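You operate a simulated robot arm through the tools that you are given. There is no shell and no other tool.

The job below is to be done with a simulated two-armed robot. You get a single attempt, and the scene is never put back.

JOB
Check the meter on the bright block, then measure the green plate.
Fine: switch the meter on, press its pad on each, stand it back and switch it off; leave the other plates. Set down upright: blue meter.

The check looks at the end state, three seconds after you hand in, the way a careful person would. Anything else that was tipped, shoved, dropped, spilled or broken makes it a failure.

ROBOT AND FRAMES
Two 7-joint arms with two-finger parallel grippers on one trunk that stands fixed in place. Base frame: the origin is at the foot of the trunk, x ahead of it, y to its left, z up. Units: m, degrees, N and s.
The left shoulder is at [0.069, 0.182, 1.111], the right one opposite. With the tool pointing down near the work surface each hand reaches from about 0.28 to 0.74 m from the base axis, measured 20 degrees to its own side. Payload 3.91 kg a hand.
The tool frame of a hand sits at the grasp point between the pads (the TCP): z along the fingers, y along the line on which they close. The tips reach 0.03 m beyond it. The gripper opens to 0.11 m. The fingers are 0.02 m wide and 0.01 m thick; the gripper's body (0.048 by 0.112 m) begins 0.055 m behind the TCP.
Orientation is that of the tool frame in the base frame, as a unit quaternion [x, y, z, w]. With the fingers straight down and closing along the base's y, the tool's x points along the base's -x, its y along +y and its z along -z.

CONTROLS
- The arms move only by the tool step_arm. It takes "left_series", "right_series" or both (then of equal length, played together; a hand with none holds still); each is text: rows parted by semicolons, each of 7 numbers parted by spaces: the turn, a rotation vector about the tool's x, y, z in degrees, then the shift along the tool's x, y, z in m, then the closure in counts, from 0 (fully open) to 255 (shut). In form: rx ry rz tx ty tz hand; .... A call has 1 to 20 rows; each row shifts and turns the commanded pose from where the row before left it, along the tool's axes as they then stand. Rows are played at 5 a second. More than 0.05 m and 8.6 degrees between two rows, or a gripper value outside its range, and nothing of the call is played. Where a pose cannot be reached the arm comes as near as it can. A force on the tool above 40 N (or 10 N above the force at the start of the call, whichever is more), or a blocked arm, ends the call early, and 0.2 s more pass. Each finger travels about 0.072 m/s and halts on what it meets, pressing with about 41 N; the grip force reading is that of the motor and also rises with nothing between the fingers. The clock runs only during rows and for 0.2 s after the last one: add rows that do not move to give the fingers time. The reply holds the time, the measured pose of the TCP, the force on the tool along the base axes, the opening and the grip force, in the units named above and with some noise, with the torque about the TCP (base axes, N m) and any sound that the robot's microphone picked up.
- Cameras (640 x 400 px; columns grow to the right, rows downward): "scene" is now at [0.1937, 0.0614, 1.3047]; the picture's right is [0.66, -0.75, 0.00], its down [-0.39, -0.34, -0.86] and it looks along [0.64, 0.57, -0.52] (base axes); focal length 214 px, centre (320, 200). "left" rides on the left gripper at [0.072, -0.017, -0.103] in its tool frame; the picture's right is [0.23, 0.97, 0.00], its down [-0.76, 0.18, -0.62] and it looks along [-0.61, 0.14, 0.78] (tool axes); focal length 222 px, centre (320, 200). "right" rides on the right gripper at [0.072, 0.017, -0.103] in its tool frame; the picture's right is [-0.23, 0.97, 0.00], its down [-0.76, -0.18, -0.62] and it looks along [-0.61, -0.14, 0.78] (tool axes); focal length 222 px, centre (320, 200). There is no depth. A picture from a camera that has moved, and an enlarged one, comes with that camera's place and axes in the base frame and with its lens.
- grab_frame(camera): a new picture of that camera. No time passes.
- lift_body(by): slides the trunk up (or, below 0, down) by that many m; the arms and the scene camera ride with it, the base frame stays. It gives what a move gives, with no picture.
- turn_head(pan, tilt): turns the head with the scene camera to pan (to the left, within 80 degrees either way) and tilt (down, from -29 to 69), counted from straight ahead of the robot. It gives what a move gives.
- enlarge(camera, box): a new picture of the part [left, top, right, bottom] of that camera's present view, enlarged. No time passes.
- close_job(): hands the job in; it is judged then, once.

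Places have to be worked out from the pictures, the camera data and where the tool is seen. Open the grippers and draw the arms clear of the work before you hand the job in, unless the task says otherwise.

The tools are called after ">>>" as name(argument=value, ...) on one line, values as JSON. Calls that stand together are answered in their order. step_arm: Moves the arms, as the interface text tells. Its arguments: {"type":"object","properties":{"left_series":{"type":"string"},"right_series":{"type":"string"}},"required":[]} The other tools are called the same way: lift_body (by) slides the trunk up or down; turn_head (pan, tilt) turns the head that bears the scene camera; grab_frame (camera) takes a picture; enlarge (camera, box) takes an enlarged picture of a part of a camera's view; close_job () hands the job in.

At the start:

```text
clock: 0.0
left_ee_pos: [0.2751, 0.3335, 1.1962]
left_orientation: [0.0, 1.0, 0.0, -0.001]
left_contact_force: [-0.3, -0.2, -1.0]
left_wrist_torque: [0.01, 0.05, -0.01]
left_gripper_width: 0.1102
left_grasp_force: 0.1
right_ee_pos: [0.432, 0.0145, 1.181]
right_orientation: [0.0, 1.0, 0.002, 0.0]
right_contact_force: [0.8, 0.8, -0.5]
right_wrist_torque: [-0.01, 0.0, -0.01]
right_gripper_width: 0.11
right_grasp_force: 0.1
trunk travel left (down, up): [-0.375, 0.139]
head pan, tilt: [41.4, 31.1]
```

scene: 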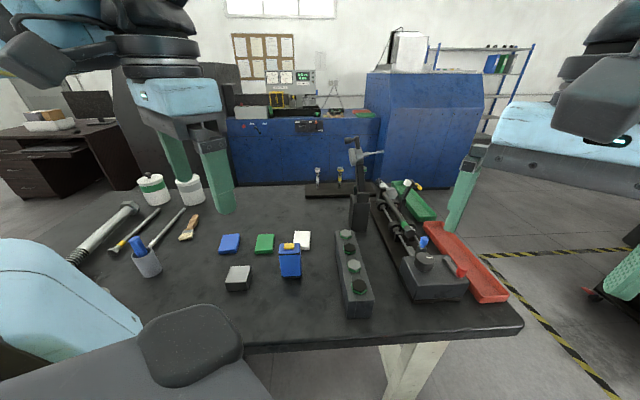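
right: 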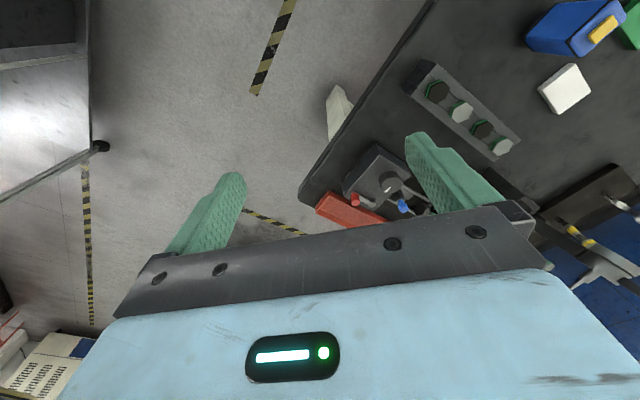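
left: 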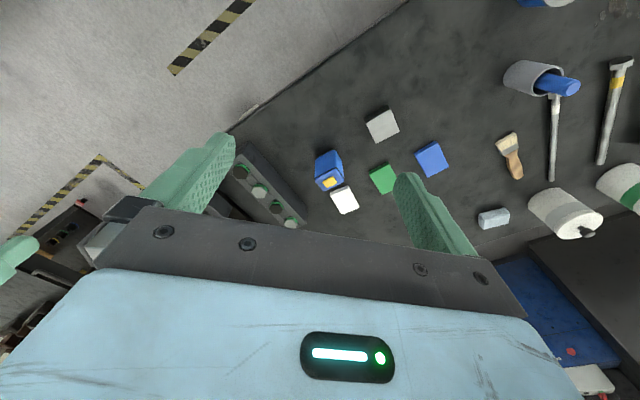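

I see a blue meter with a yellow button on a dark table, a grey metal block, and blue, green and white plates. I'll enlarge the views before moving.

>>> enlarge(camera="scene", box=[200, 210, 340, 300])

>>> enlarge(camera="left", box=[280, 90, 480, 230])

>>> enlarge(camera="right", box=[440, 0, 640, 130])

```text
4.44 times, centred on (270, 255) of scene
camera zoom: at [0.1937, 0.0614, 1.3047], right [0.66, -0.75, 0.0], down [-0.39, -0.34, -0.86], along [0.64, 0.57, -0.52], focal length 953 px, centre (542, -44)
```

zoom: 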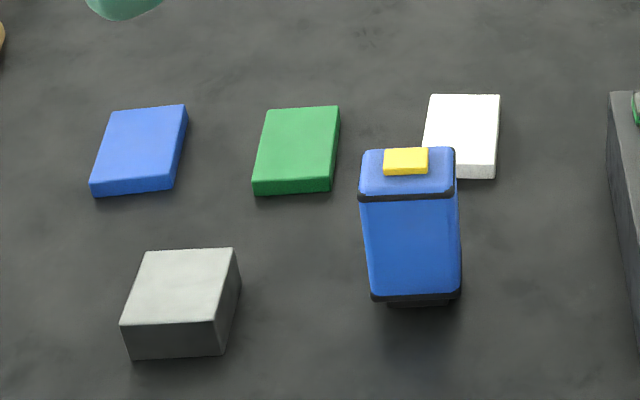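

```text
2.86 times, centred on (380, 160) of left
camera zoom: at [0.2024, 0.3161, 1.3004], right [-0.23, 0.97, 0.0], down [0.76, 0.18, 0.62], along [0.61, 0.14, -0.78], focal length 635 px, centre (149, 314)
```

zoom: 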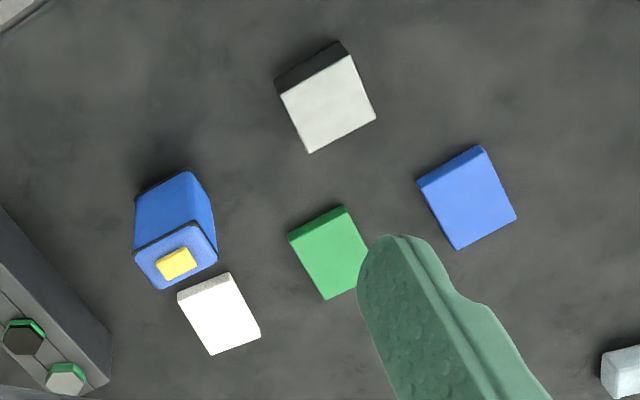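

```text
3.08 times, centred on (540, 65) of right
camera zoom: at [0.3602, 0.0313, 1.2854], right [0.23, 0.97, 0.0], down [0.76, -0.18, 0.62], along [0.61, -0.14, -0.78], focal length 684 px, centre (-357, 615)
```

zoom: 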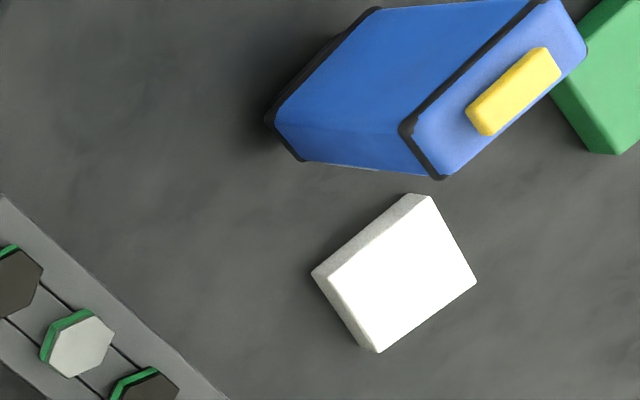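

From the two views I judge the meter's button to be near (0.450, 0.393, 0.919), the steel block's top near (0.34, 0.48, 0.84) and the green plate near (0.472, 0.546, 0.82). The meter's yaw is about 44°. I'll move the left hand above the meter and turn it to match.

>>> step_arm(left_series="0 0 0 -0.0354 0.012 0.022 0; 0 0 0 -0.0354 0.012 0.022 0; 0 0 0 -0.0354 0.012 0.022 0; 0 0 0 -0.0354 0.012 0.022 0; 0 0 0 -0.0354 0.012 0.022 0; 0 0 -7.4 0 0 0 0; 0 0 -7.4 0 0 0 0; 0 0 -7.4 0 0 0 0; 0 0 -7.4 0 0 0 0; 0 0 -7.4 0 0 0 0; 0 0 -7.4 0 0 0 0; 0 0 0 0 0 0 0; 0 0 0 0 0 0 0")

```text
clock: 2.8
left_ee_pos: [0.4506, 0.3943, 1.0851]
left_orientation: [-0.379, 0.926, 0.0, 0.001]
left_contact_force: [0.1, -0.6, 0.0]
left_wrist_torque: [0.03, -0.01, 0.04]
left_gripper_width: 0.11
left_grasp_force: 0.0
right_ee_pos: [0.4311, 0.0147, 1.1812]
right_orientation: [-0.001, 1.0, 0.0, 0.0]
right_contact_force: [0.1, 0.8, -0.6]
right_wrist_torque: [-0.02, 0.01, 0.01]
right_gripper_width: 0.11
right_grasp_force: 0.0
trunk travel left (down, up): [-0.375, 0.139]
head pan, tilt: [41.4, 31.1]
```

The hand is at hover, turned 44.5°. I'll look from both cameras.

>>> grab_frame(camera="left")

>>> grab_frame(camera="scene")

>>> grab_frame(camera="right")

```text
taken
camera left: at [0.4118, 0.3303, 1.1906], right [-0.84, 0.54, 0.0], down [0.42, 0.66, 0.62], along [0.33, 0.53, -0.78], focal length 222 px, centre (320, 200)
```

left: 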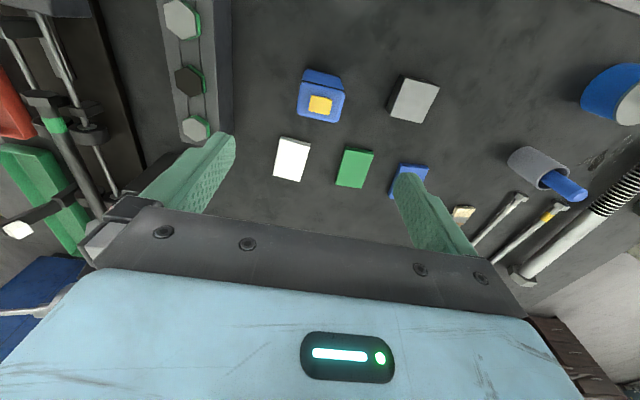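

```text
taken
camera scene: at [0.1937, 0.0613, 1.3047], right [0.66, -0.75, 0.0], down [-0.39, -0.34, -0.86], along [0.64, 0.57, -0.52], focal length 214 px, centre (320, 200)
```

scene: 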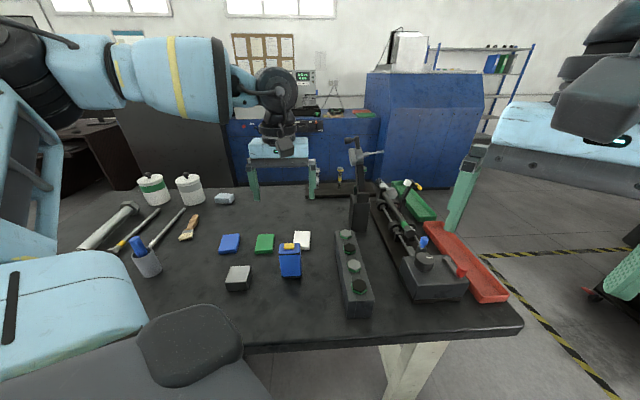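

```text
taken
camera right: at [0.3602, 0.0312, 1.2854], right [0.23, 0.97, 0.0], down [0.76, -0.18, 0.62], along [0.61, -0.14, -0.78], focal length 222 px, centre (320, 200)
```

right: 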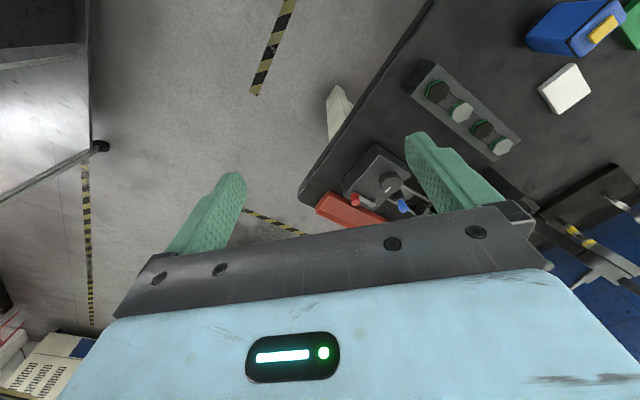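

I'll enlarge the meter and plates from this closer view to refine their places.

>>> enlarge(camera="left", box=[270, 50, 450, 200])

>>> enlarge(camera="right", box=[500, 0, 640, 90])

```text
2.67 times, centred on (360, 125) of left
camera zoom: at [0.4118, 0.3303, 1.1906], right [-0.84, 0.54, 0.0], down [0.42, 0.66, 0.62], along [0.33, 0.53, -0.78], focal length 592 px, centre (213, 400)
```

zoom: 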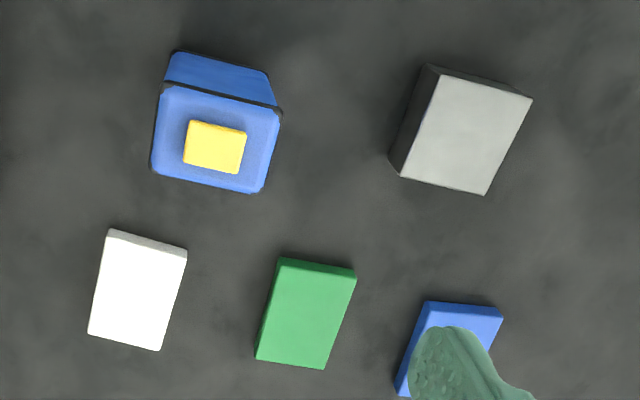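

```text
4.44 times, centred on (570, 45) of right
camera zoom: at [0.3602, 0.0312, 1.2854], right [0.23, 0.97, 0.0], down [0.76, -0.18, 0.62], along [0.61, -0.14, -0.78], focal length 987 px, centre (-791, 889)
```

zoom: 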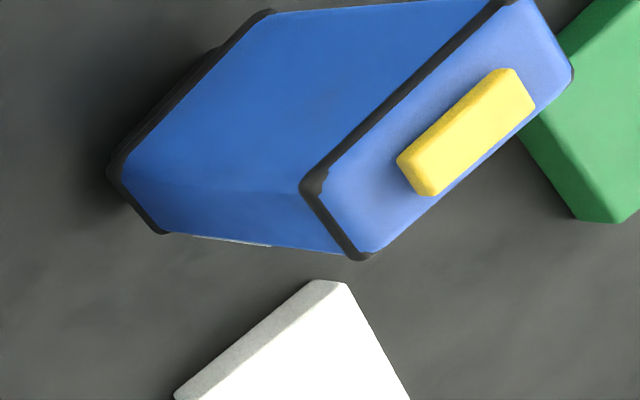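

The refined estimates agree: button at about (0.451, 0.394, 0.919), with the meter's wide axis at about 137°. I'll trim the yaw, close the fingers and come down to just above the button.

>>> step_arm(left_series="0 0 -2.3 0 0 0 255; 0 0 0 0 0 0.02 255; 0 0 0 0 0 0.025 255; 0 0 0 0 0 0.025 255; 0 0 0 0 0 0.025 255; 0 0 0 0 0 0.02 255; 0 0 0 0 0 0 255; 0 0 0 0 0 0 255")

>>> grab_frame(camera="left")

>>> enlarge(camera="scene", box=[230, 190, 350, 290])

>>> enlarge(camera="right", box=[500, 0, 640, 90])

```text
clock: 4.6
left_ee_pos: [0.4516, 0.3933, 0.9715]
left_orientation: [-0.396, 0.918, 0.0, 0.0]
left_contact_force: [0.5, -0.8, -0.3]
left_wrist_torque: [-0.02, 0.03, -0.01]
left_gripper_width: 0.0
left_grasp_force: 37.5
right_ee_pos: [0.4321, 0.0133, 1.181]
right_orientation: [0.0, 1.0, 0.0, 0.0]
right_contact_force: [0.4, 0.2, -0.2]
right_wrist_torque: [0.02, 0.01, -0.04]
right_gripper_width: 0.1101
right_grasp_force: 0.0
trunk travel left (down, up): [-0.375, 0.139]
head pan, tilt: [41.4, 31.1]
```

```text
taken
camera left: at [0.4149, 0.3282, 1.0749], right [-0.86, 0.5, 0.0], down [0.39, 0.68, 0.62], along [0.31, 0.54, -0.78], focal length 222 px, centre (320, 200)
```

left: 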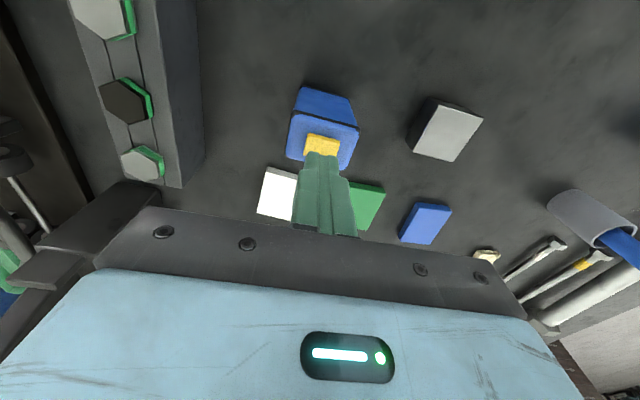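

```text
4.00 times, centred on (290, 240) of scene
camera zoom: at [0.1938, 0.0614, 1.3047], right [0.66, -0.75, 0.0], down [-0.39, -0.34, -0.86], along [0.64, 0.57, -0.52], focal length 858 px, centre (440, 40)
```

zoom: 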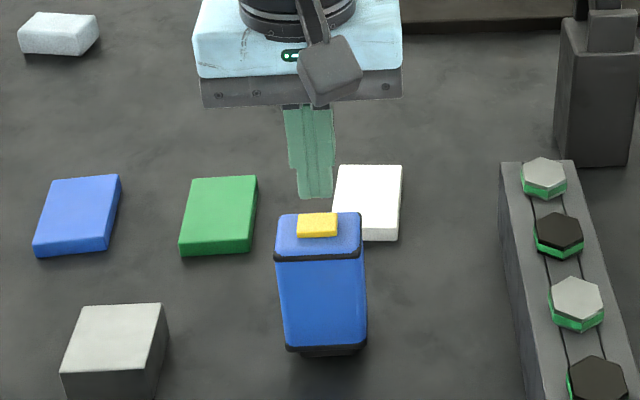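

```text
4.44 times, centred on (570, 45) of right
camera zoom: at [0.3603, 0.0313, 1.2854], right [0.23, 0.97, 0.0], down [0.76, -0.18, 0.62], along [0.61, -0.14, -0.78], focal length 987 px, centre (-791, 889)
```

zoom: 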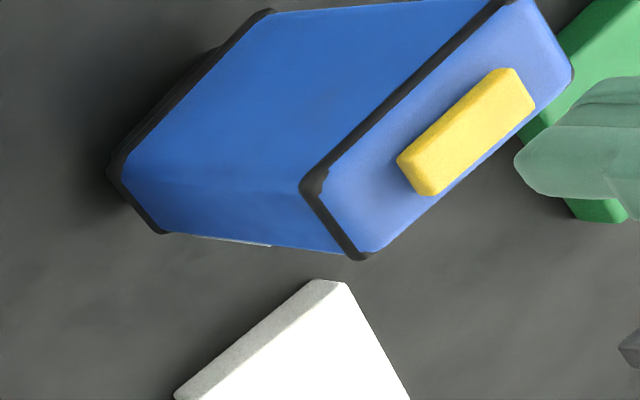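

The fingertip sits centred over the button with about 2 cm to go. I'll press down gently.

>>> step_arm(left_series="0 0 0 0 0 0.01 255; 0 0 0 0 0 0.008 255; 0 0 0 0 0 0.002 255; 0 0 0 0 0 0.002 255; 0 0 0 0 0 0.001 255; 0 0 0 0 0 0 255")

>>> enlarge(camera="scene", box=[230, 190, 350, 290])

>>> enlarge(camera="right", box=[500, 0, 640, 90])

```text
clock: 6.0
left_ee_pos: [0.4515, 0.3941, 0.9479]
left_orientation: [-0.396, 0.918, 0.0, -0.001]
left_contact_force: [0.3, 0.0, 0.8]
left_wrist_torque: [0.01, 0.0, 0.01]
left_gripper_width: 0.0003
left_grasp_force: 38.3
right_ee_pos: [0.4313, 0.0152, 1.1803]
right_orientation: [-0.001, 1.0, 0.001, 0.0]
right_contact_force: [0.1, -0.7, -0.2]
right_wrist_torque: [0.04, 0.02, 0.04]
right_gripper_width: 0.11
right_grasp_force: 0.0
trunk travel left (down, up): [-0.375, 0.139]
head pan, tilt: [41.4, 31.1]
```

```text
4.00 times, centred on (290, 240) of scene
camera zoom: at [0.1937, 0.0614, 1.3047], right [0.66, -0.75, 0.0], down [-0.39, -0.34, -0.86], along [0.64, 0.57, -0.52], focal length 858 px, centre (440, 40)
```

zoom: 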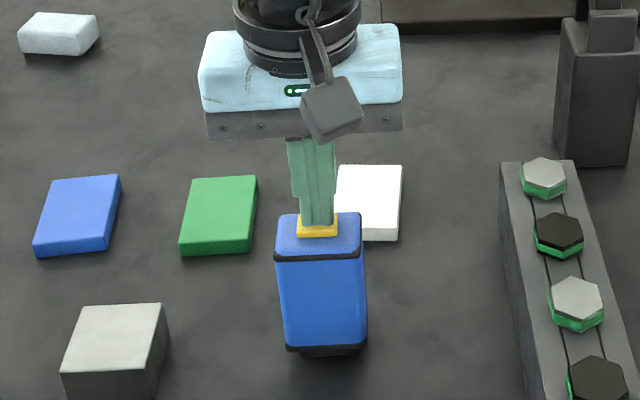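

```text
4.44 times, centred on (570, 45) of right
camera zoom: at [0.3602, 0.0313, 1.2854], right [0.23, 0.97, 0.0], down [0.76, -0.18, 0.62], along [0.61, -0.14, -0.78], focal length 987 px, centre (-791, 889)
```

zoom: 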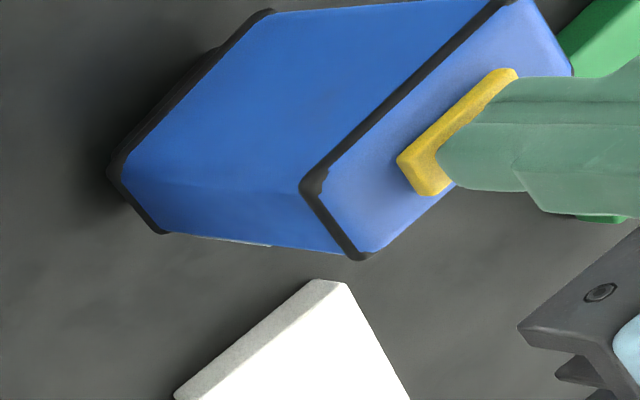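

The tip is right at the button with almost no force. I'll push down another couple of millimetres.

>>> step_arm(left_series="0 0 0 0 0 0.001 255; 0 0 0 0 0 0.001 255; 0 0 0 0 0 0 255")

```text
clock: 6.8
left_ee_pos: [0.4514, 0.3938, 0.9474]
left_orientation: [-0.396, 0.918, 0.0, -0.001]
left_contact_force: [0.3, -0.5, 0.6]
left_wrist_torque: [0.02, 0.0, -0.01]
left_gripper_width: 0.0
left_grasp_force: 38.1
right_ee_pos: [0.4316, 0.0144, 1.1791]
right_orientation: [0.0, 1.0, 0.0, -0.001]
right_contact_force: [-0.6, 0.0, -0.3]
right_wrist_torque: [-0.07, 0.02, -0.01]
right_gripper_width: 0.1102
right_grasp_force: 0.0
trunk travel left (down, up): [-0.375, 0.139]
head pan, tilt: [41.4, 31.1]
```

There is still no clear force, so I'll continue in small steps.

>>> step_arm(left_series="0 0 0 0 0 0.001 255; 0 0 0 0 0 0.001 255; 0 0 0 0 0 0 255")

```text
clock: 7.6
left_ee_pos: [0.452, 0.392, 0.945]
left_orientation: [-0.397, 0.918, 0.0, 0.0]
left_contact_force: [0.7, 0.7, 0.9]
left_wrist_torque: [-0.02, -0.01, 0.0]
left_gripper_width: 0.0
left_grasp_force: 37.9
right_ee_pos: [0.4322, 0.0149, 1.1814]
right_orientation: [0.001, 1.0, 0.0, 0.0]
right_contact_force: [-0.2, -1.0, -0.5]
right_wrist_torque: [-0.04, 0.03, 0.0]
right_gripper_width: 0.11
right_grasp_force: 0.0
trunk travel left (down, up): [-0.375, 0.139]
head pan, tilt: [41.4, 31.1]
```

Force along z is about +0.9 N, which may be the start of contact or noise. I'll look closely before going further.

>>> enlarge(camera="right", box=[570, 0, 640, 50])

>>> enlarge(camera="left", box=[280, 80, 380, 180])

>>> enlarge(camera="scene", box=[265, 225, 315, 285])

```text
8.00 times, centred on (605, 25) of right
camera zoom: at [0.3602, 0.0313, 1.2854], right [0.23, 0.97, 0.0], down [0.76, -0.18, 0.62], along [0.61, -0.14, -0.78], focal length 1777 px, centre (-1960, 1600)
```

zoom: 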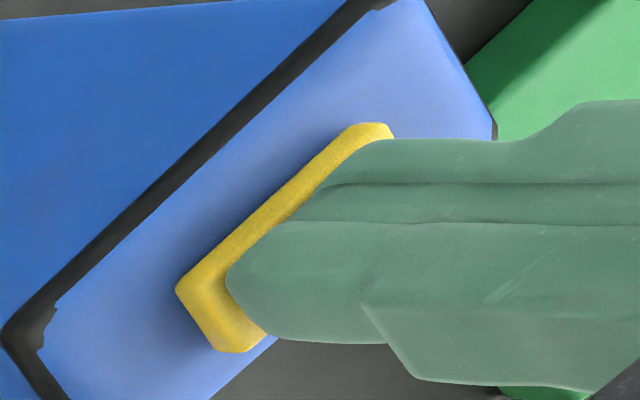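

```text
4.00 times, centred on (330, 130) of left
camera zoom: at [0.4146, 0.3282, 1.0484], right [-0.86, 0.5, 0.0], down [0.39, 0.68, 0.62], along [0.31, 0.54, -0.78], focal length 888 px, centre (280, 480)
```

zoom: 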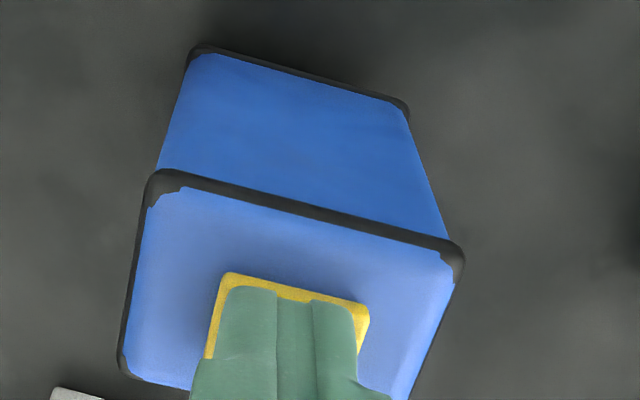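

```text
6.67 times, centred on (290, 255) of scene
camera zoom: at [0.1937, 0.0613, 1.3047], right [0.66, -0.75, 0.0], down [-0.39, -0.34, -0.86], along [0.64, 0.57, -0.52], focal length 1430 px, centre (520, -167)
```

zoom: 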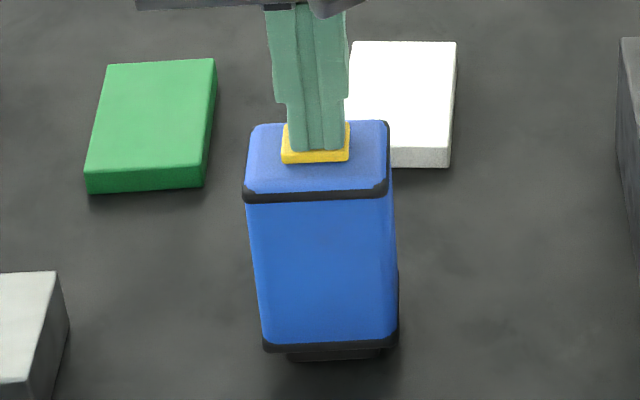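

The button isn't depressed yet, so I'll continue downward.

>>> step_arm(left_series="0 0 0 0 0 0.001 255; 0 0 0 0 0 0.001 255; 0 0 0 0 0 0.001 255; 0 0 0 0 0 0 255")

```text
clock: 8.6
left_ee_pos: [0.452, 0.3935, 0.9424]
left_orientation: [-0.396, 0.918, 0.0, 0.0]
left_contact_force: [1.6, 0.8, 1.8]
left_wrist_torque: [-0.01, -0.05, -0.02]
left_gripper_width: 0.0
left_grasp_force: 38.1
right_ee_pos: [0.432, 0.0152, 1.1806]
right_orientation: [0.0, 1.0, -0.001, 0.0]
right_contact_force: [0.7, 0.6, -1.1]
right_wrist_torque: [0.01, 0.03, 0.03]
right_gripper_width: 0.1099
right_grasp_force: 0.1
trunk travel left (down, up): [-0.375, 0.139]
head pan, tilt: [41.4, 31.1]
heard: click
```

I heard a click at TCP z≈0.942 with light force, so the switch was pressed. I'll lift straight up and look for a power indication.

>>> step_arm(left_series="0 0 0 0 0 -0.004 255; 0 0 0 0 0 -0.01 255; 0 0 0 0 0 -0.03 255; 0 0 0 0 0 -0.03 0; 0 0 0 0 0 0 0; 0 0 0 0 0 0 0")

>>> enlarge(camera="left", box=[270, 50, 390, 170])

>>> enlarge(camera="right", box=[500, 0, 640, 90])

>>> enlarge(camera="scene", box=[265, 225, 315, 285])

```text
clock: 10.0
left_ee_pos: [0.451, 0.3932, 1.0157]
left_orientation: [-0.397, 0.918, 0.001, 0.0]
left_contact_force: [0.2, -0.6, 0.0]
left_wrist_torque: [-0.01, -0.01, -0.01]
left_gripper_width: 0.1099
left_grasp_force: 1.2
right_ee_pos: [0.4316, 0.0146, 1.1813]
right_orientation: [0.0, 1.0, 0.0, 0.0]
right_contact_force: [0.5, 0.4, 0.3]
right_wrist_torque: [-0.01, 0.0, -0.02]
right_gripper_width: 0.1099
right_grasp_force: 0.0
trunk travel left (down, up): [-0.375, 0.139]
head pan, tilt: [41.4, 31.1]
```

```text
3.33 times, centred on (330, 110) of left
camera zoom: at [0.4143, 0.3287, 1.1197], right [-0.86, 0.5, 0.0], down [0.39, 0.68, 0.62], along [0.31, 0.54, -0.78], focal length 740 px, centre (287, 500)
```

zoom: 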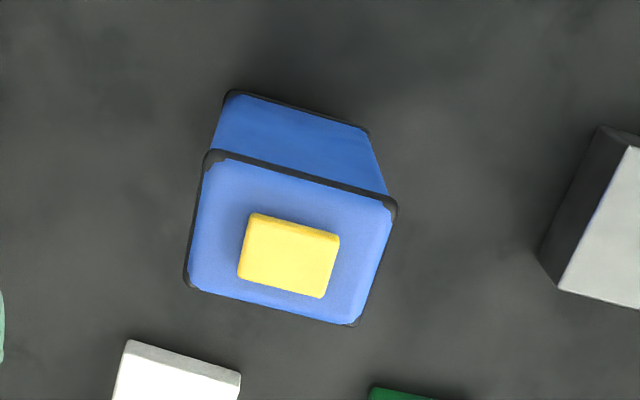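

```text
4.44 times, centred on (570, 45) of right
camera zoom: at [0.3601, 0.0312, 1.2854], right [0.23, 0.97, 0.0], down [0.76, -0.18, 0.62], along [0.61, -0.14, -0.78], focal length 987 px, centre (-791, 889)
```

zoom: 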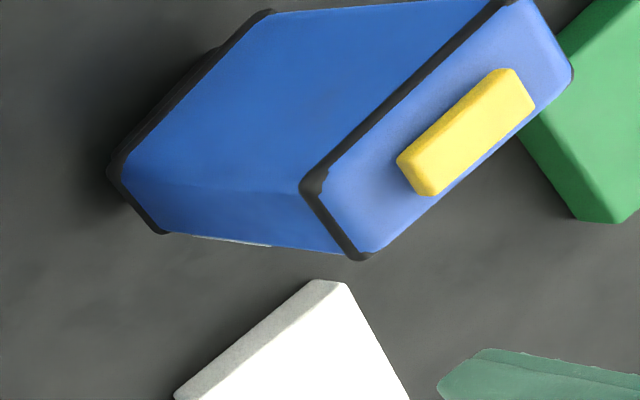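

```text
6.67 times, centred on (290, 255) of scene
camera zoom: at [0.1936, 0.0612, 1.3047], right [0.66, -0.75, 0.0], down [-0.39, -0.34, -0.86], along [0.64, 0.57, -0.52], focal length 1430 px, centre (520, -167)
```

zoom: 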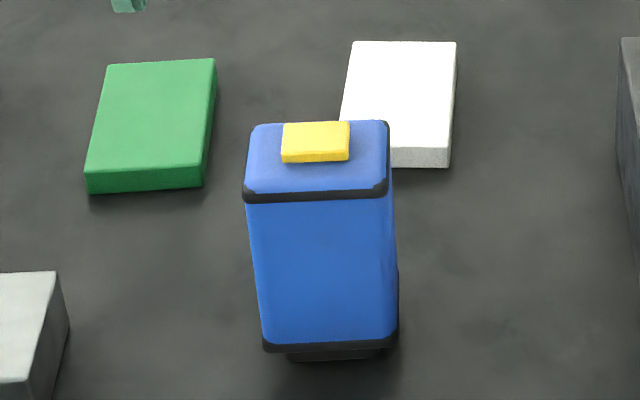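

The meter is upright and undisturbed. Its display is on the far face, so I can't see it from here. I'll open and descend to grasp the body by its narrow sides, keeping the palm clear of the button.

>>> step_arm(left_series="0 0 0 0 0 0.03 0; 0 0 0 0 0 0.03 0; 0 0 0 0 0 0.03 0; 0 0 0 0 0 0.03 0; 0 0 0 0 0 0.017 0; 0 0 0 0 0 0 0")

>>> enlarge(camera="scene", box=[230, 190, 350, 290])

>>> grab_frame(camera="left")

>>> enlarge(camera="right", box=[500, 0, 640, 90])

```text
clock: 11.4
left_ee_pos: [0.4512, 0.3919, 0.8789]
left_orientation: [-0.397, 0.918, -0.001, 0.0]
left_contact_force: [0.4, 0.8, 0.9]
left_wrist_torque: [-0.02, -0.01, 0.04]
left_gripper_width: 0.11
left_grasp_force: 0.1
right_ee_pos: [0.4315, 0.0142, 1.1808]
right_orientation: [0.0, 1.0, 0.0, 0.0]
right_contact_force: [-0.1, -1.0, -0.5]
right_wrist_torque: [0.0, 0.02, 0.0]
right_gripper_width: 0.1098
right_grasp_force: 0.2
trunk travel left (down, up): [-0.375, 0.139]
head pan, tilt: [41.4, 31.1]
```

```text
4.00 times, centred on (290, 240) of scene
camera zoom: at [0.1936, 0.0613, 1.3047], right [0.66, -0.75, 0.0], down [-0.39, -0.34, -0.86], along [0.64, 0.57, -0.52], focal length 858 px, centre (440, 40)
```

zoom: 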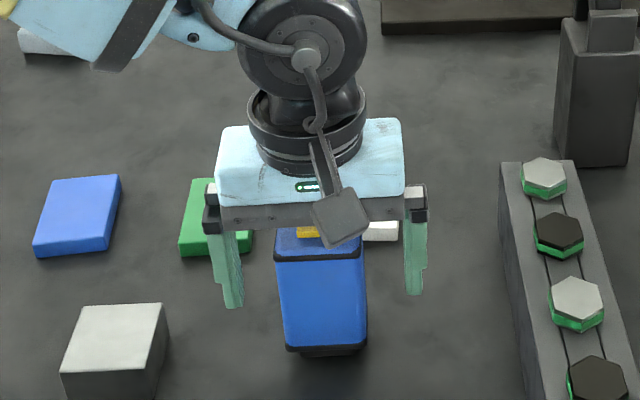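

```text
taken
camera left: at [0.4143, 0.3286, 0.9828], right [-0.86, 0.5, 0.0], down [0.39, 0.68, 0.62], along [0.31, 0.54, -0.78], focal length 222 px, centre (320, 200)
```

left: 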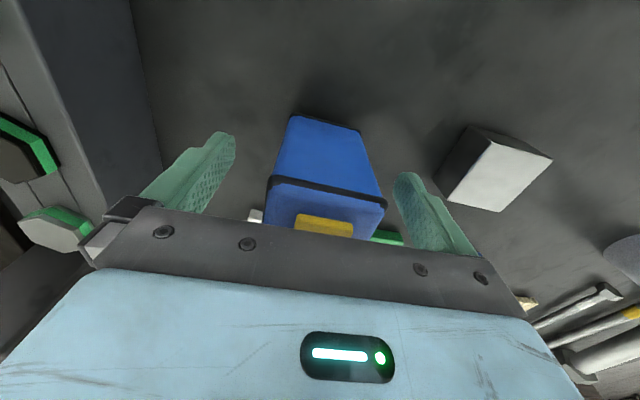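

```text
4.44 times, centred on (570, 45) of right
camera zoom: at [0.3601, 0.0312, 1.2855], right [0.23, 0.97, 0.0], down [0.76, -0.18, 0.62], along [0.61, -0.14, -0.78], focal length 987 px, centre (-791, 889)
```

zoom: 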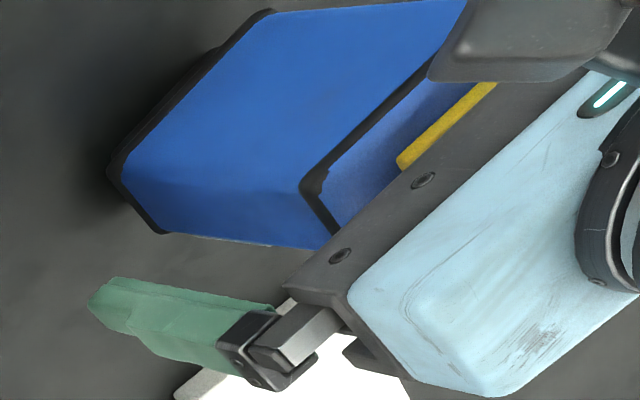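

The fingers straddle the meter symmetrically and the palm clears the button. I'll close them.

>>> step_arm(left_series="0 0 0 0 0 0 60; 0 0 0 0 0 0 90; 0 0 0 0 0 0 120; 0 0 0 0 0 0 180; 0 0 0 0 0 0 255; 0 0 0 0 0 0 255; 0 0 0 0 0 0 255")

>>> grab_frame(camera="left")

>>> enlarge(camera="scene", box=[230, 190, 350, 290])

```text
clock: 13.0
left_ee_pos: [0.451, 0.3935, 0.8798]
left_orientation: [-0.396, 0.918, 0.001, 0.0]
left_contact_force: [0.2, -0.1, -1.0]
left_wrist_torque: [0.02, -0.01, 0.01]
left_gripper_width: 0.0558
left_grasp_force: 40.7
right_ee_pos: [0.4316, 0.0141, 1.1808]
right_orientation: [0.0, 1.0, 0.0, 0.0]
right_contact_force: [0.0, 0.3, -0.2]
right_wrist_torque: [-0.01, 0.0, -0.01]
right_gripper_width: 0.1103
right_grasp_force: 0.0
trunk travel left (down, up): [-0.375, 0.139]
head pan, tilt: [41.4, 31.1]
```

```text
taken
camera left: at [0.4144, 0.3286, 0.9829], right [-0.86, 0.5, 0.0], down [0.39, 0.68, 0.62], along [0.31, 0.54, -0.78], focal length 222 px, centre (320, 200)
```

left: 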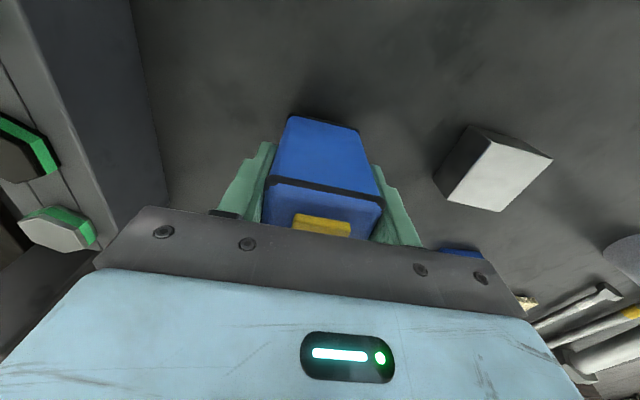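

```text
4.00 times, centred on (290, 240) of scene
camera zoom: at [0.1938, 0.0614, 1.3047], right [0.66, -0.75, 0.0], down [-0.39, -0.34, -0.86], along [0.64, 0.57, -0.52], focal length 858 px, centre (440, 40)
```

zoom: 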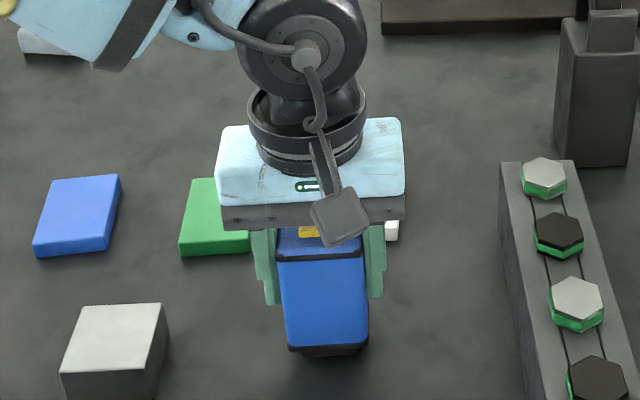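

The grip is firm at 55.8 mm. I'll lift 10 cm straight up and carry the meter over the steel block.

>>> step_arm(left_series="0 0 0 0 0 -0.01 255; 0 0 0 0 0 -0.03 255; 0 0 0 0 0 -0.03 255; 0 0 0 0 0 -0.03 255; 0 0 0 0.0028 0.0354 0 255; 0 0 0 0.0028 0.0354 0 255; 0 0 0 0.0028 0.0354 0 255; 0 0 0 0.0028 0.0354 0 255; 0 0 0 0 0 0 255; 0 0 0 0 0 0 255")

>>> grab_frame(camera="left")

>>> grab_frame(camera="scene")

>>> enlarge(camera="scene", box=[190, 190, 310, 290])

```text
clock: 15.2
left_ee_pos: [0.3405, 0.4826, 0.9773]
left_orientation: [-0.397, 0.918, 0.0, 0.0]
left_contact_force: [-0.1, -0.2, -1.5]
left_wrist_torque: [0.0, 0.01, -0.01]
left_gripper_width: 0.0557
left_grasp_force: 40.7
right_ee_pos: [0.4314, 0.0135, 1.1804]
right_orientation: [0.0, 1.0, 0.0, 0.0]
right_contact_force: [0.1, -0.2, 0.3]
right_wrist_torque: [0.0, 0.0, -0.03]
right_gripper_width: 0.1099
right_grasp_force: 0.1
trunk travel left (down, up): [-0.375, 0.139]
head pan, tilt: [41.4, 31.1]
```

```text
taken
camera left: at [0.3026, 0.4179, 1.0812], right [-0.86, 0.5, 0.0], down [0.39, 0.68, 0.62], along [0.31, 0.54, -0.78], focal length 222 px, centre (320, 200)
```

left: 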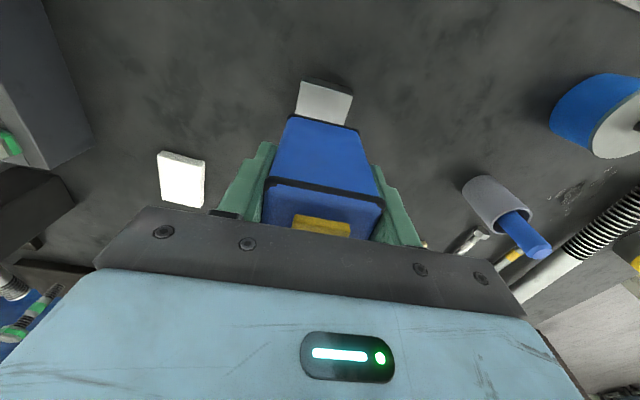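

```text
taken
camera scene: at [0.1931, 0.0609, 1.3048], right [0.66, -0.75, 0.0], down [-0.39, -0.34, -0.86], along [0.64, 0.57, -0.52], focal length 214 px, centre (320, 200)
```

scene: 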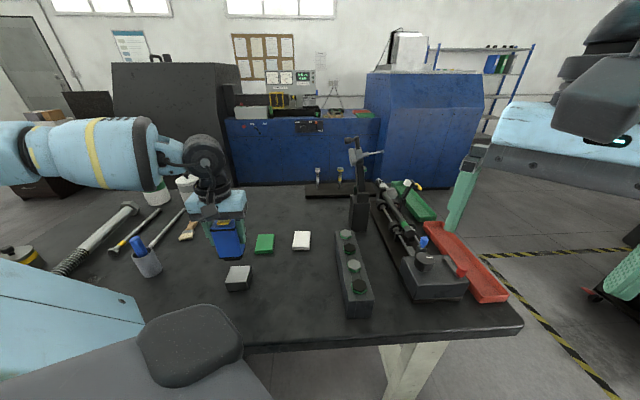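

```text
4.00 times, centred on (250, 240) of scene
camera zoom: at [0.1931, 0.0609, 1.3048], right [0.66, -0.75, 0.0], down [-0.39, -0.34, -0.86], along [0.64, 0.57, -0.52], focal length 858 px, centre (600, 40)
```

zoom: 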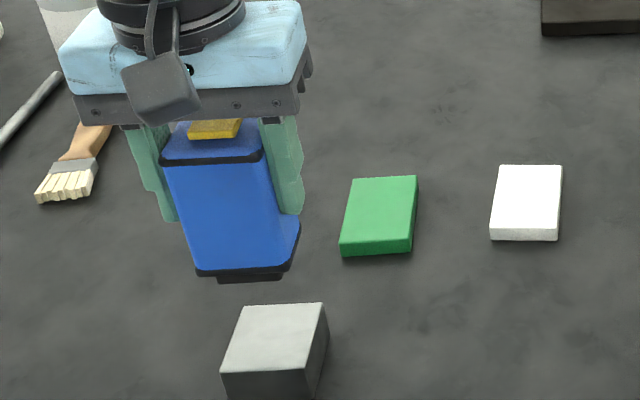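

The meter hangs upright above the block, aligned with (0.340, 0.482). I'll lower towards the block with fine steps near contact.

>>> step_arm(left_series="0 0 0 0 0 0.025 255; 0 0 0 0 0 0.025 255; 0 0 0 0 0 0.01 255; 0 0 0 0 0 0.003 255; 0 0 0 0 0 0.002 255; 0 0 0 0 0 0 255; 0 0 0 0 0 0 255")

>>> enlarge(camera="scene", box=[190, 190, 310, 290])

>>> enlarge(camera="left", box=[250, 60, 400, 180])

```text
clock: 16.8
left_ee_pos: [0.3405, 0.4827, 0.914]
left_orientation: [-0.396, 0.918, 0.0, 0.0]
left_contact_force: [0.8, -0.4, -1.0]
left_wrist_torque: [-0.07, -0.02, 0.01]
left_gripper_width: 0.0557
left_grasp_force: 41.3
right_ee_pos: [0.4325, 0.0146, 1.181]
right_orientation: [0.0, 1.0, 0.0, 0.001]
right_contact_force: [-0.1, -0.1, -1.0]
right_wrist_torque: [0.0, 0.0, 0.0]
right_gripper_width: 0.11
right_grasp_force: 0.0
trunk travel left (down, up): [-0.375, 0.139]
head pan, tilt: [41.4, 31.1]
```

```text
4.00 times, centred on (250, 240) of scene
camera zoom: at [0.1938, 0.0615, 1.3047], right [0.66, -0.75, 0.0], down [-0.39, -0.34, -0.86], along [0.64, 0.57, -0.52], focal length 858 px, centre (600, 40)
```

zoom: 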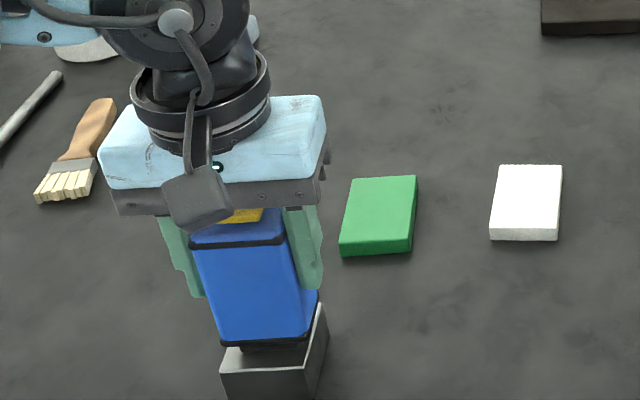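

```text
3.33 times, centred on (325, 120) of left
camera zoom: at [0.3038, 0.4178, 1.0171], right [-0.86, 0.5, 0.0], down [0.39, 0.68, 0.62], along [0.31, 0.54, -0.78], focal length 740 px, centre (303, 467)
```

zoom: 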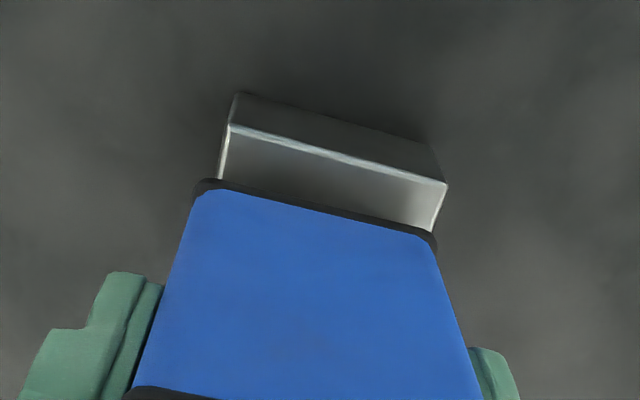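

The pad is just above the block and well within its top. I'll descend in 1 mm steps until there is contact.

>>> step_arm(left_series="0 0 0 0 0 0.001 255; 0 0 0 0 0 0.001 255; 0 0 0 0 0 0.001 255; 0 0 0 0 0 0.001 255; 0 0 0 0 0 0 255")

```text
clock: 18.0
left_ee_pos: [0.3408, 0.4826, 0.9117]
left_orientation: [-0.396, 0.918, 0.001, 0.004]
left_contact_force: [-1.5, 4.8, 33.7]
left_wrist_torque: [0.29, 0.38, -0.2]
left_gripper_width: 0.0558
left_grasp_force: 40.7
right_ee_pos: [0.4312, 0.0133, 1.1817]
right_orientation: [0.0, 1.0, 0.0, 0.0]
right_contact_force: [0.1, -0.5, 1.5]
right_wrist_torque: [0.01, 0.01, -0.01]
right_gripper_width: 0.1102
right_grasp_force: 0.0
trunk travel left (down, up): [-0.375, 0.139]
head pan, tilt: [41.4, 31.1]
```

Contact is at TCP z≈0.912, with about 34 N, which is firm. I'll ease off 2 mm, hold lightly so a reading can settle, and look.

>>> step_arm(left_series="0 0 0 0 0 -0.001 255; 0 0 0 0 0 -0.001 255; 0 0 0 0 0 0 255; 0 0 0 0 0 0 255; 0 0 0 0 0 0 255; 0 0 0 0 0 0 255; 0 0 0 0 0 0 255")

>>> enlarge(camera="scene", box=[190, 190, 310, 290])

```text
clock: 19.6
left_ee_pos: [0.3408, 0.4822, 0.9121]
left_orientation: [-0.396, 0.918, 0.001, 0.0]
left_contact_force: [5.1, 5.2, 17.6]
left_wrist_torque: [0.41, -0.51, 0.02]
left_gripper_width: 0.0556
left_grasp_force: 40.7
right_ee_pos: [0.4319, 0.0138, 1.1808]
right_orientation: [0.0, 1.0, 0.001, 0.0]
right_contact_force: [1.4, 0.4, 0.5]
right_wrist_torque: [-0.04, 0.01, 0.0]
right_gripper_width: 0.1101
right_grasp_force: 0.1
trunk travel left (down, up): [-0.375, 0.139]
head pan, tilt: [41.4, 31.1]
```

```text
4.00 times, centred on (250, 240) of scene
camera zoom: at [0.1934, 0.0607, 1.3048], right [0.66, -0.75, 0.0], down [-0.39, -0.34, -0.86], along [0.64, 0.57, -0.52], focal length 858 px, centre (600, 40)
```

zoom: 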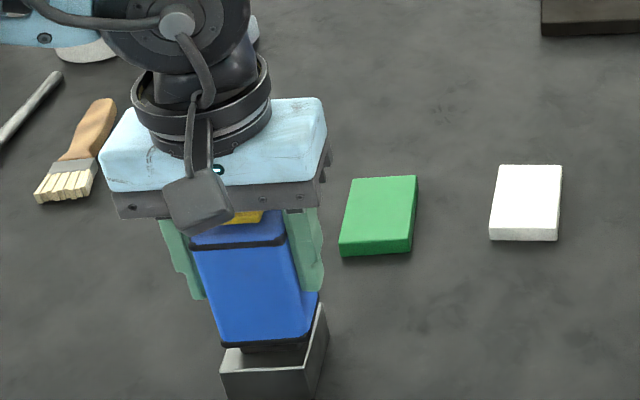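

I held about 18 N for over a second with no sound heard. I'll lift away and turn the meter so its display faces the scene camera, to verify that it is on and see the reading.

>>> step_arm(left_series="0 0 0 0 0 -0.005 255; 0 0 0 0 0 -0.03 255; 0 0 0 0 0 -0.04 255; 0 0 0 0 0 -0.04 255; 0 0 8 0 0 0 255; 0 0 8 0 0 0 255; 0 0 8 0 0 0 255; 0 0 8 0 0 0 255; 0 0 8 0 0 0 255; 0 0 8 0 0 0 255; 0 0 8 0 0 0 255; 0 0 8 0 0 0 255; 0 0 8 0 0 0 255; 0 0 8 0 0 0 255; 0 0 8 0 0 0 255; 0 0 8 0 0 0 255; 0 0 0 0 0 0 255; 0 0 0 0 0 0 255")

>>> grab_frame(camera="scene")

>>> enlarge(camera="scene", box=[170, 170, 290, 270])

```text
clock: 23.4
left_ee_pos: [0.3409, 0.4818, 1.027]
left_orientation: [0.15, 0.989, 0.0, 0.0]
left_contact_force: [0.5, -0.1, -1.4]
left_wrist_torque: [0.0, 0.01, 0.0]
left_gripper_width: 0.0559
left_grasp_force: 40.8
left hand out of reach, approached as far as the arm can: row 13, 14, 15, 16
right_ee_pos: [0.4331, 0.0144, 1.1809]
right_orientation: [0.0, 1.0, 0.0, 0.0]
right_contact_force: [0.5, 0.3, -0.3]
right_wrist_torque: [0.01, 0.02, -0.01]
right_gripper_width: 0.11
right_grasp_force: 0.1
trunk travel left (down, up): [-0.375, 0.139]
head pan, tilt: [41.4, 31.1]
```

```text
taken
camera scene: at [0.1938, 0.0614, 1.3047], right [0.66, -0.75, 0.0], down [-0.39, -0.34, -0.86], along [0.64, 0.57, -0.52], focal length 214 px, centre (320, 200)
```

scene: 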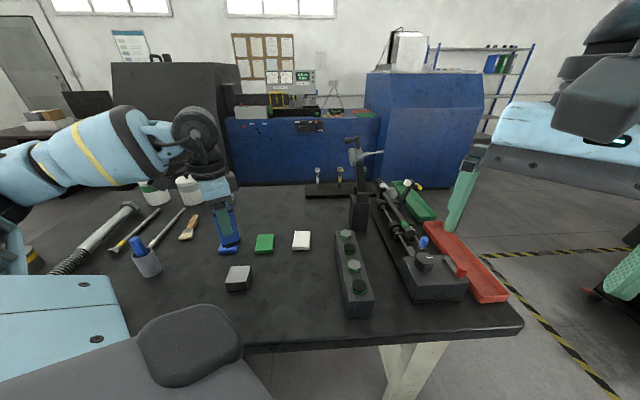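

```text
4.00 times, centred on (230, 220) of scene
camera zoom: at [0.1938, 0.0614, 1.3047], right [0.66, -0.75, 0.0], down [-0.39, -0.34, -0.86], along [0.64, 0.57, -0.52], focal length 858 px, centre (680, 120)
```

zoom: 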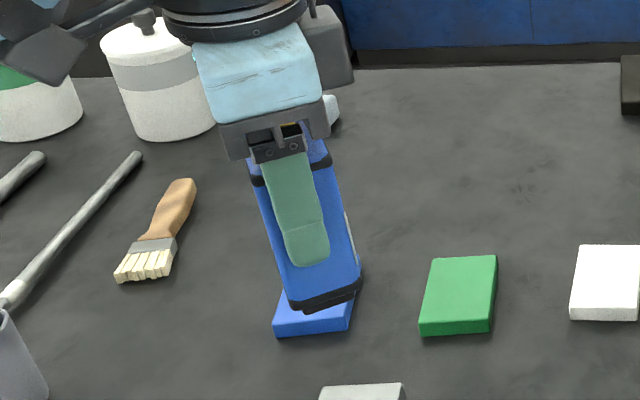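

The wrist hit its limit at yaw ≈ -17°. The other direction should have far more range, so I'll turn the meter that way, still high in free air.

>>> step_arm(left_series="0 0 -8 0 0 0 255; 0 0 -8 0 0 0 255; 0 0 -8 0 0 0 255; 0 0 -8 0 0 0 255; 0 0 -8 0 0 0 255; 0 0 -8 0 0 0 255; 0 0 -8 0 0 0 255; 0 0 -8 0 0 0 255; 0 0 -8 0 0 0 255; 0 0 -8 0 0 0 255; 0 0 -8 0 0 0 255; 0 0 -8 0 0 0 255; 0 0 -8 0 0 0 255; 0 0 -8 0 0 0 255; 0 0 -8 0 0 0 255; 0 0 -8 0 0 0 255; 0 0 -8 0 0 0 255; 0 0 -8 0 0 0 255; 0 0 0 0 0 0 255; 0 0 0 0 0 0 255")

>>> enlarge(camera="scene", box=[170, 170, 290, 270])

```text
clock: 27.6
left_ee_pos: [0.341, 0.4828, 1.0266]
left_orientation: [0.895, -0.447, 0.0, 0.001]
left_contact_force: [0.3, -0.4, -1.5]
left_wrist_torque: [0.0, -0.01, 0.02]
left_gripper_width: 0.0554
left_grasp_force: 41.0
right_ee_pos: [0.4327, 0.0141, 1.1804]
right_orientation: [0.0, 1.0, -0.001, 0.0]
right_contact_force: [0.8, 0.1, 0.5]
right_wrist_torque: [-0.01, 0.03, 0.0]
right_gripper_width: 0.1099
right_grasp_force: 0.1
trunk travel left (down, up): [-0.375, 0.139]
head pan, tilt: [41.4, 31.1]
```

```text
4.00 times, centred on (230, 220) of scene
camera zoom: at [0.1938, 0.0614, 1.3047], right [0.66, -0.75, 0.0], down [-0.39, -0.34, -0.86], along [0.64, 0.57, -0.52], focal length 858 px, centre (680, 120)
```

zoom: 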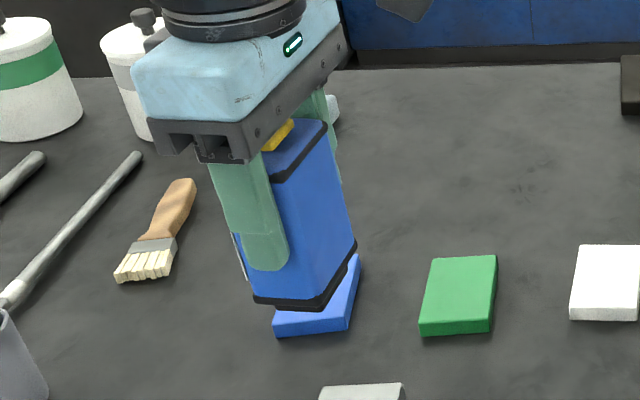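

The command was clamped at the limit and yaw is now about 127°. I'll continue another 88° to bring the display round to the camera.

>>> step_arm(left_series="0 0 -8 0 0 0 255; 0 0 -8 0 0 0 255; 0 0 -8 0 0 0 255; 0 0 -8 0 0 0 255; 0 0 -8 0 0 0 255; 0 0 -8 0 0 0 255; 0 0 -8 0 0 0 255; 0 0 -8 0 0 0 255; 0 0 -8 0 0 0 255; 0 0 -8 0 0 0 255; 0 0 -8 0 0 0 255; 0 0 0 0 0 0 255; 0 0 0 0 0 0 255")

>>> enlarge(camera="scene", box=[170, 170, 290, 270])

>>> grab_frame(camera="scene")

```text
clock: 30.4
left_ee_pos: [0.3413, 0.4831, 1.0264]
left_orientation: [0.954, 0.3, 0.0, 0.0]
left_contact_force: [-0.3, 0.2, -1.1]
left_wrist_torque: [0.0, -0.01, 0.02]
left_gripper_width: 0.0559
left_grasp_force: 40.8
right_ee_pos: [0.4327, 0.0146, 1.1799]
right_orientation: [0.0, 1.0, -0.001, 0.0]
right_contact_force: [-0.2, 0.1, 0.3]
right_wrist_torque: [-0.03, 0.01, 0.02]
right_gripper_width: 0.1101
right_grasp_force: 0.0
trunk travel left (down, up): [-0.375, 0.139]
head pan, tilt: [41.4, 31.1]
```

```text
4.00 times, centred on (230, 220) of scene
camera zoom: at [0.1938, 0.0614, 1.3047], right [0.66, -0.75, 0.0], down [-0.39, -0.34, -0.86], along [0.64, 0.57, -0.52], focal length 858 px, centre (680, 120)
```

zoom: 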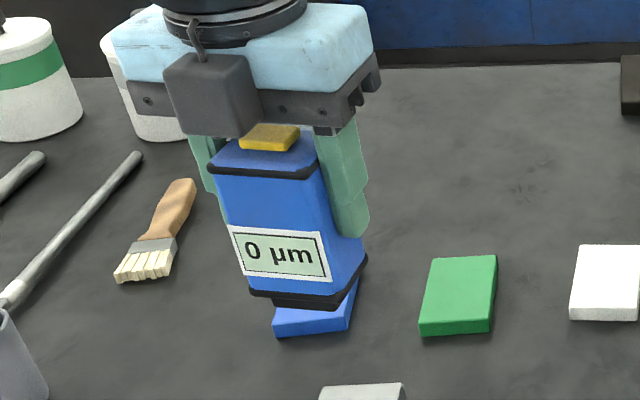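

```text
taken
camera scene: at [0.1938, 0.0614, 1.3047], right [0.66, -0.75, 0.0], down [-0.39, -0.34, -0.86], along [0.64, 0.57, -0.52], focal length 214 px, centre (320, 200)
```

scene: 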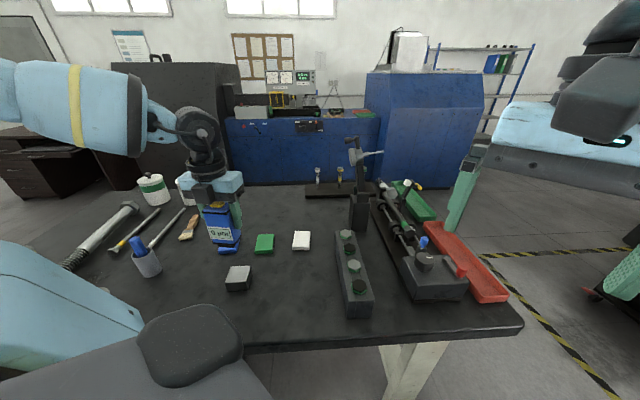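

The display reads "0 µm", so the meter is on and the check on the bare block registered. I'll carry it, display still facing me, over the green plate at about (0.472, 0.548).

>>> step_arm(left_series="0 0 0 0.0362 0.0054 0 255; 0 0 0 0.0362 0.0054 0 255; 0 0 0 0.0362 0.0054 0 255; 0 0 0 0.0362 0.0054 0 255; 0 0 0 0 0 0.03 255; 0 0 0 0 0 0.03 255; 0 0 0 0 0 0 255; 0 0 0 0 0 0 255")

>>> enlarge(camera="scene", box=[205, 180, 325, 280])

>>> grab_frame(camera="left")

>>> grab_frame(camera="right")

```text
clock: 32.2
left_ee_pos: [0.4716, 0.5482, 0.9659]
left_orientation: [0.954, 0.299, 0.0, 0.0]
left_contact_force: [-0.1, -0.7, -1.5]
left_wrist_torque: [-0.04, 0.01, 0.01]
left_gripper_width: 0.0556
left_grasp_force: 41.0
right_ee_pos: [0.4321, 0.0144, 1.1796]
right_orientation: [0.0, 1.0, 0.0, 0.0]
right_contact_force: [-0.2, -0.7, 0.1]
right_wrist_torque: [0.0, 0.01, 0.01]
right_gripper_width: 0.1099
right_grasp_force: 0.1
trunk travel left (down, up): [-0.375, 0.139]
head pan, tilt: [41.4, 31.1]
```

```text
4.00 times, centred on (265, 230) of scene
camera zoom: at [0.1941, 0.0616, 1.3046], right [0.66, -0.75, 0.0], down [-0.39, -0.34, -0.86], along [0.64, 0.57, -0.52], focal length 858 px, centre (540, 80)
```

zoom: 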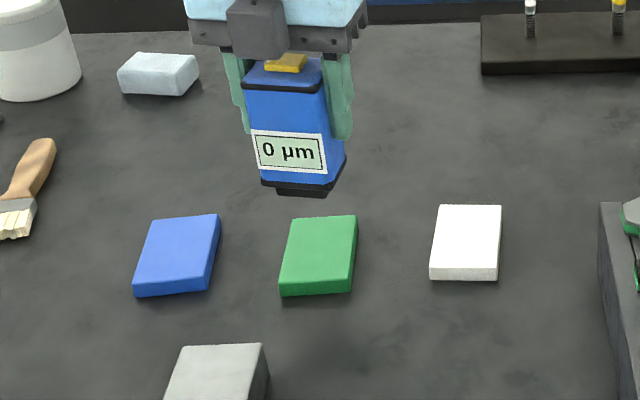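

```text
taken
camera left: at [0.5228, 0.6023, 1.0697], right [0.74, -0.67, 0.0], down [-0.52, -0.58, 0.62], along [-0.42, -0.46, -0.78], focal length 222 px, centre (320, 200)
```

left: 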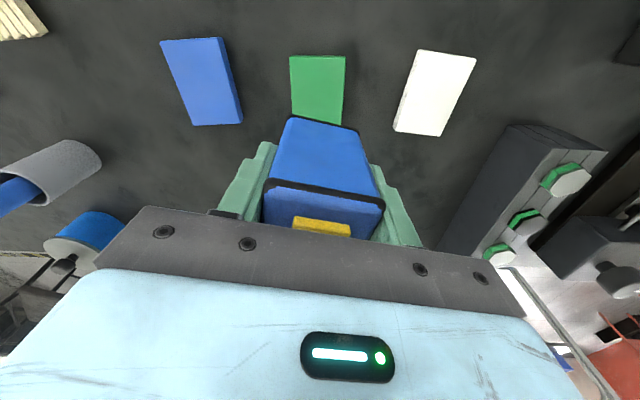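

```text
taken
camera right: at [0.3606, 0.0315, 1.2853], right [0.23, 0.97, 0.0], down [0.76, -0.18, 0.62], along [0.61, -0.14, -0.78], focal length 222 px, centre (320, 200)
```

right: 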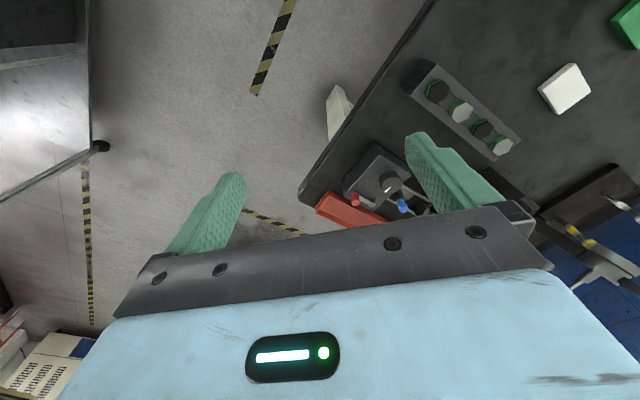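

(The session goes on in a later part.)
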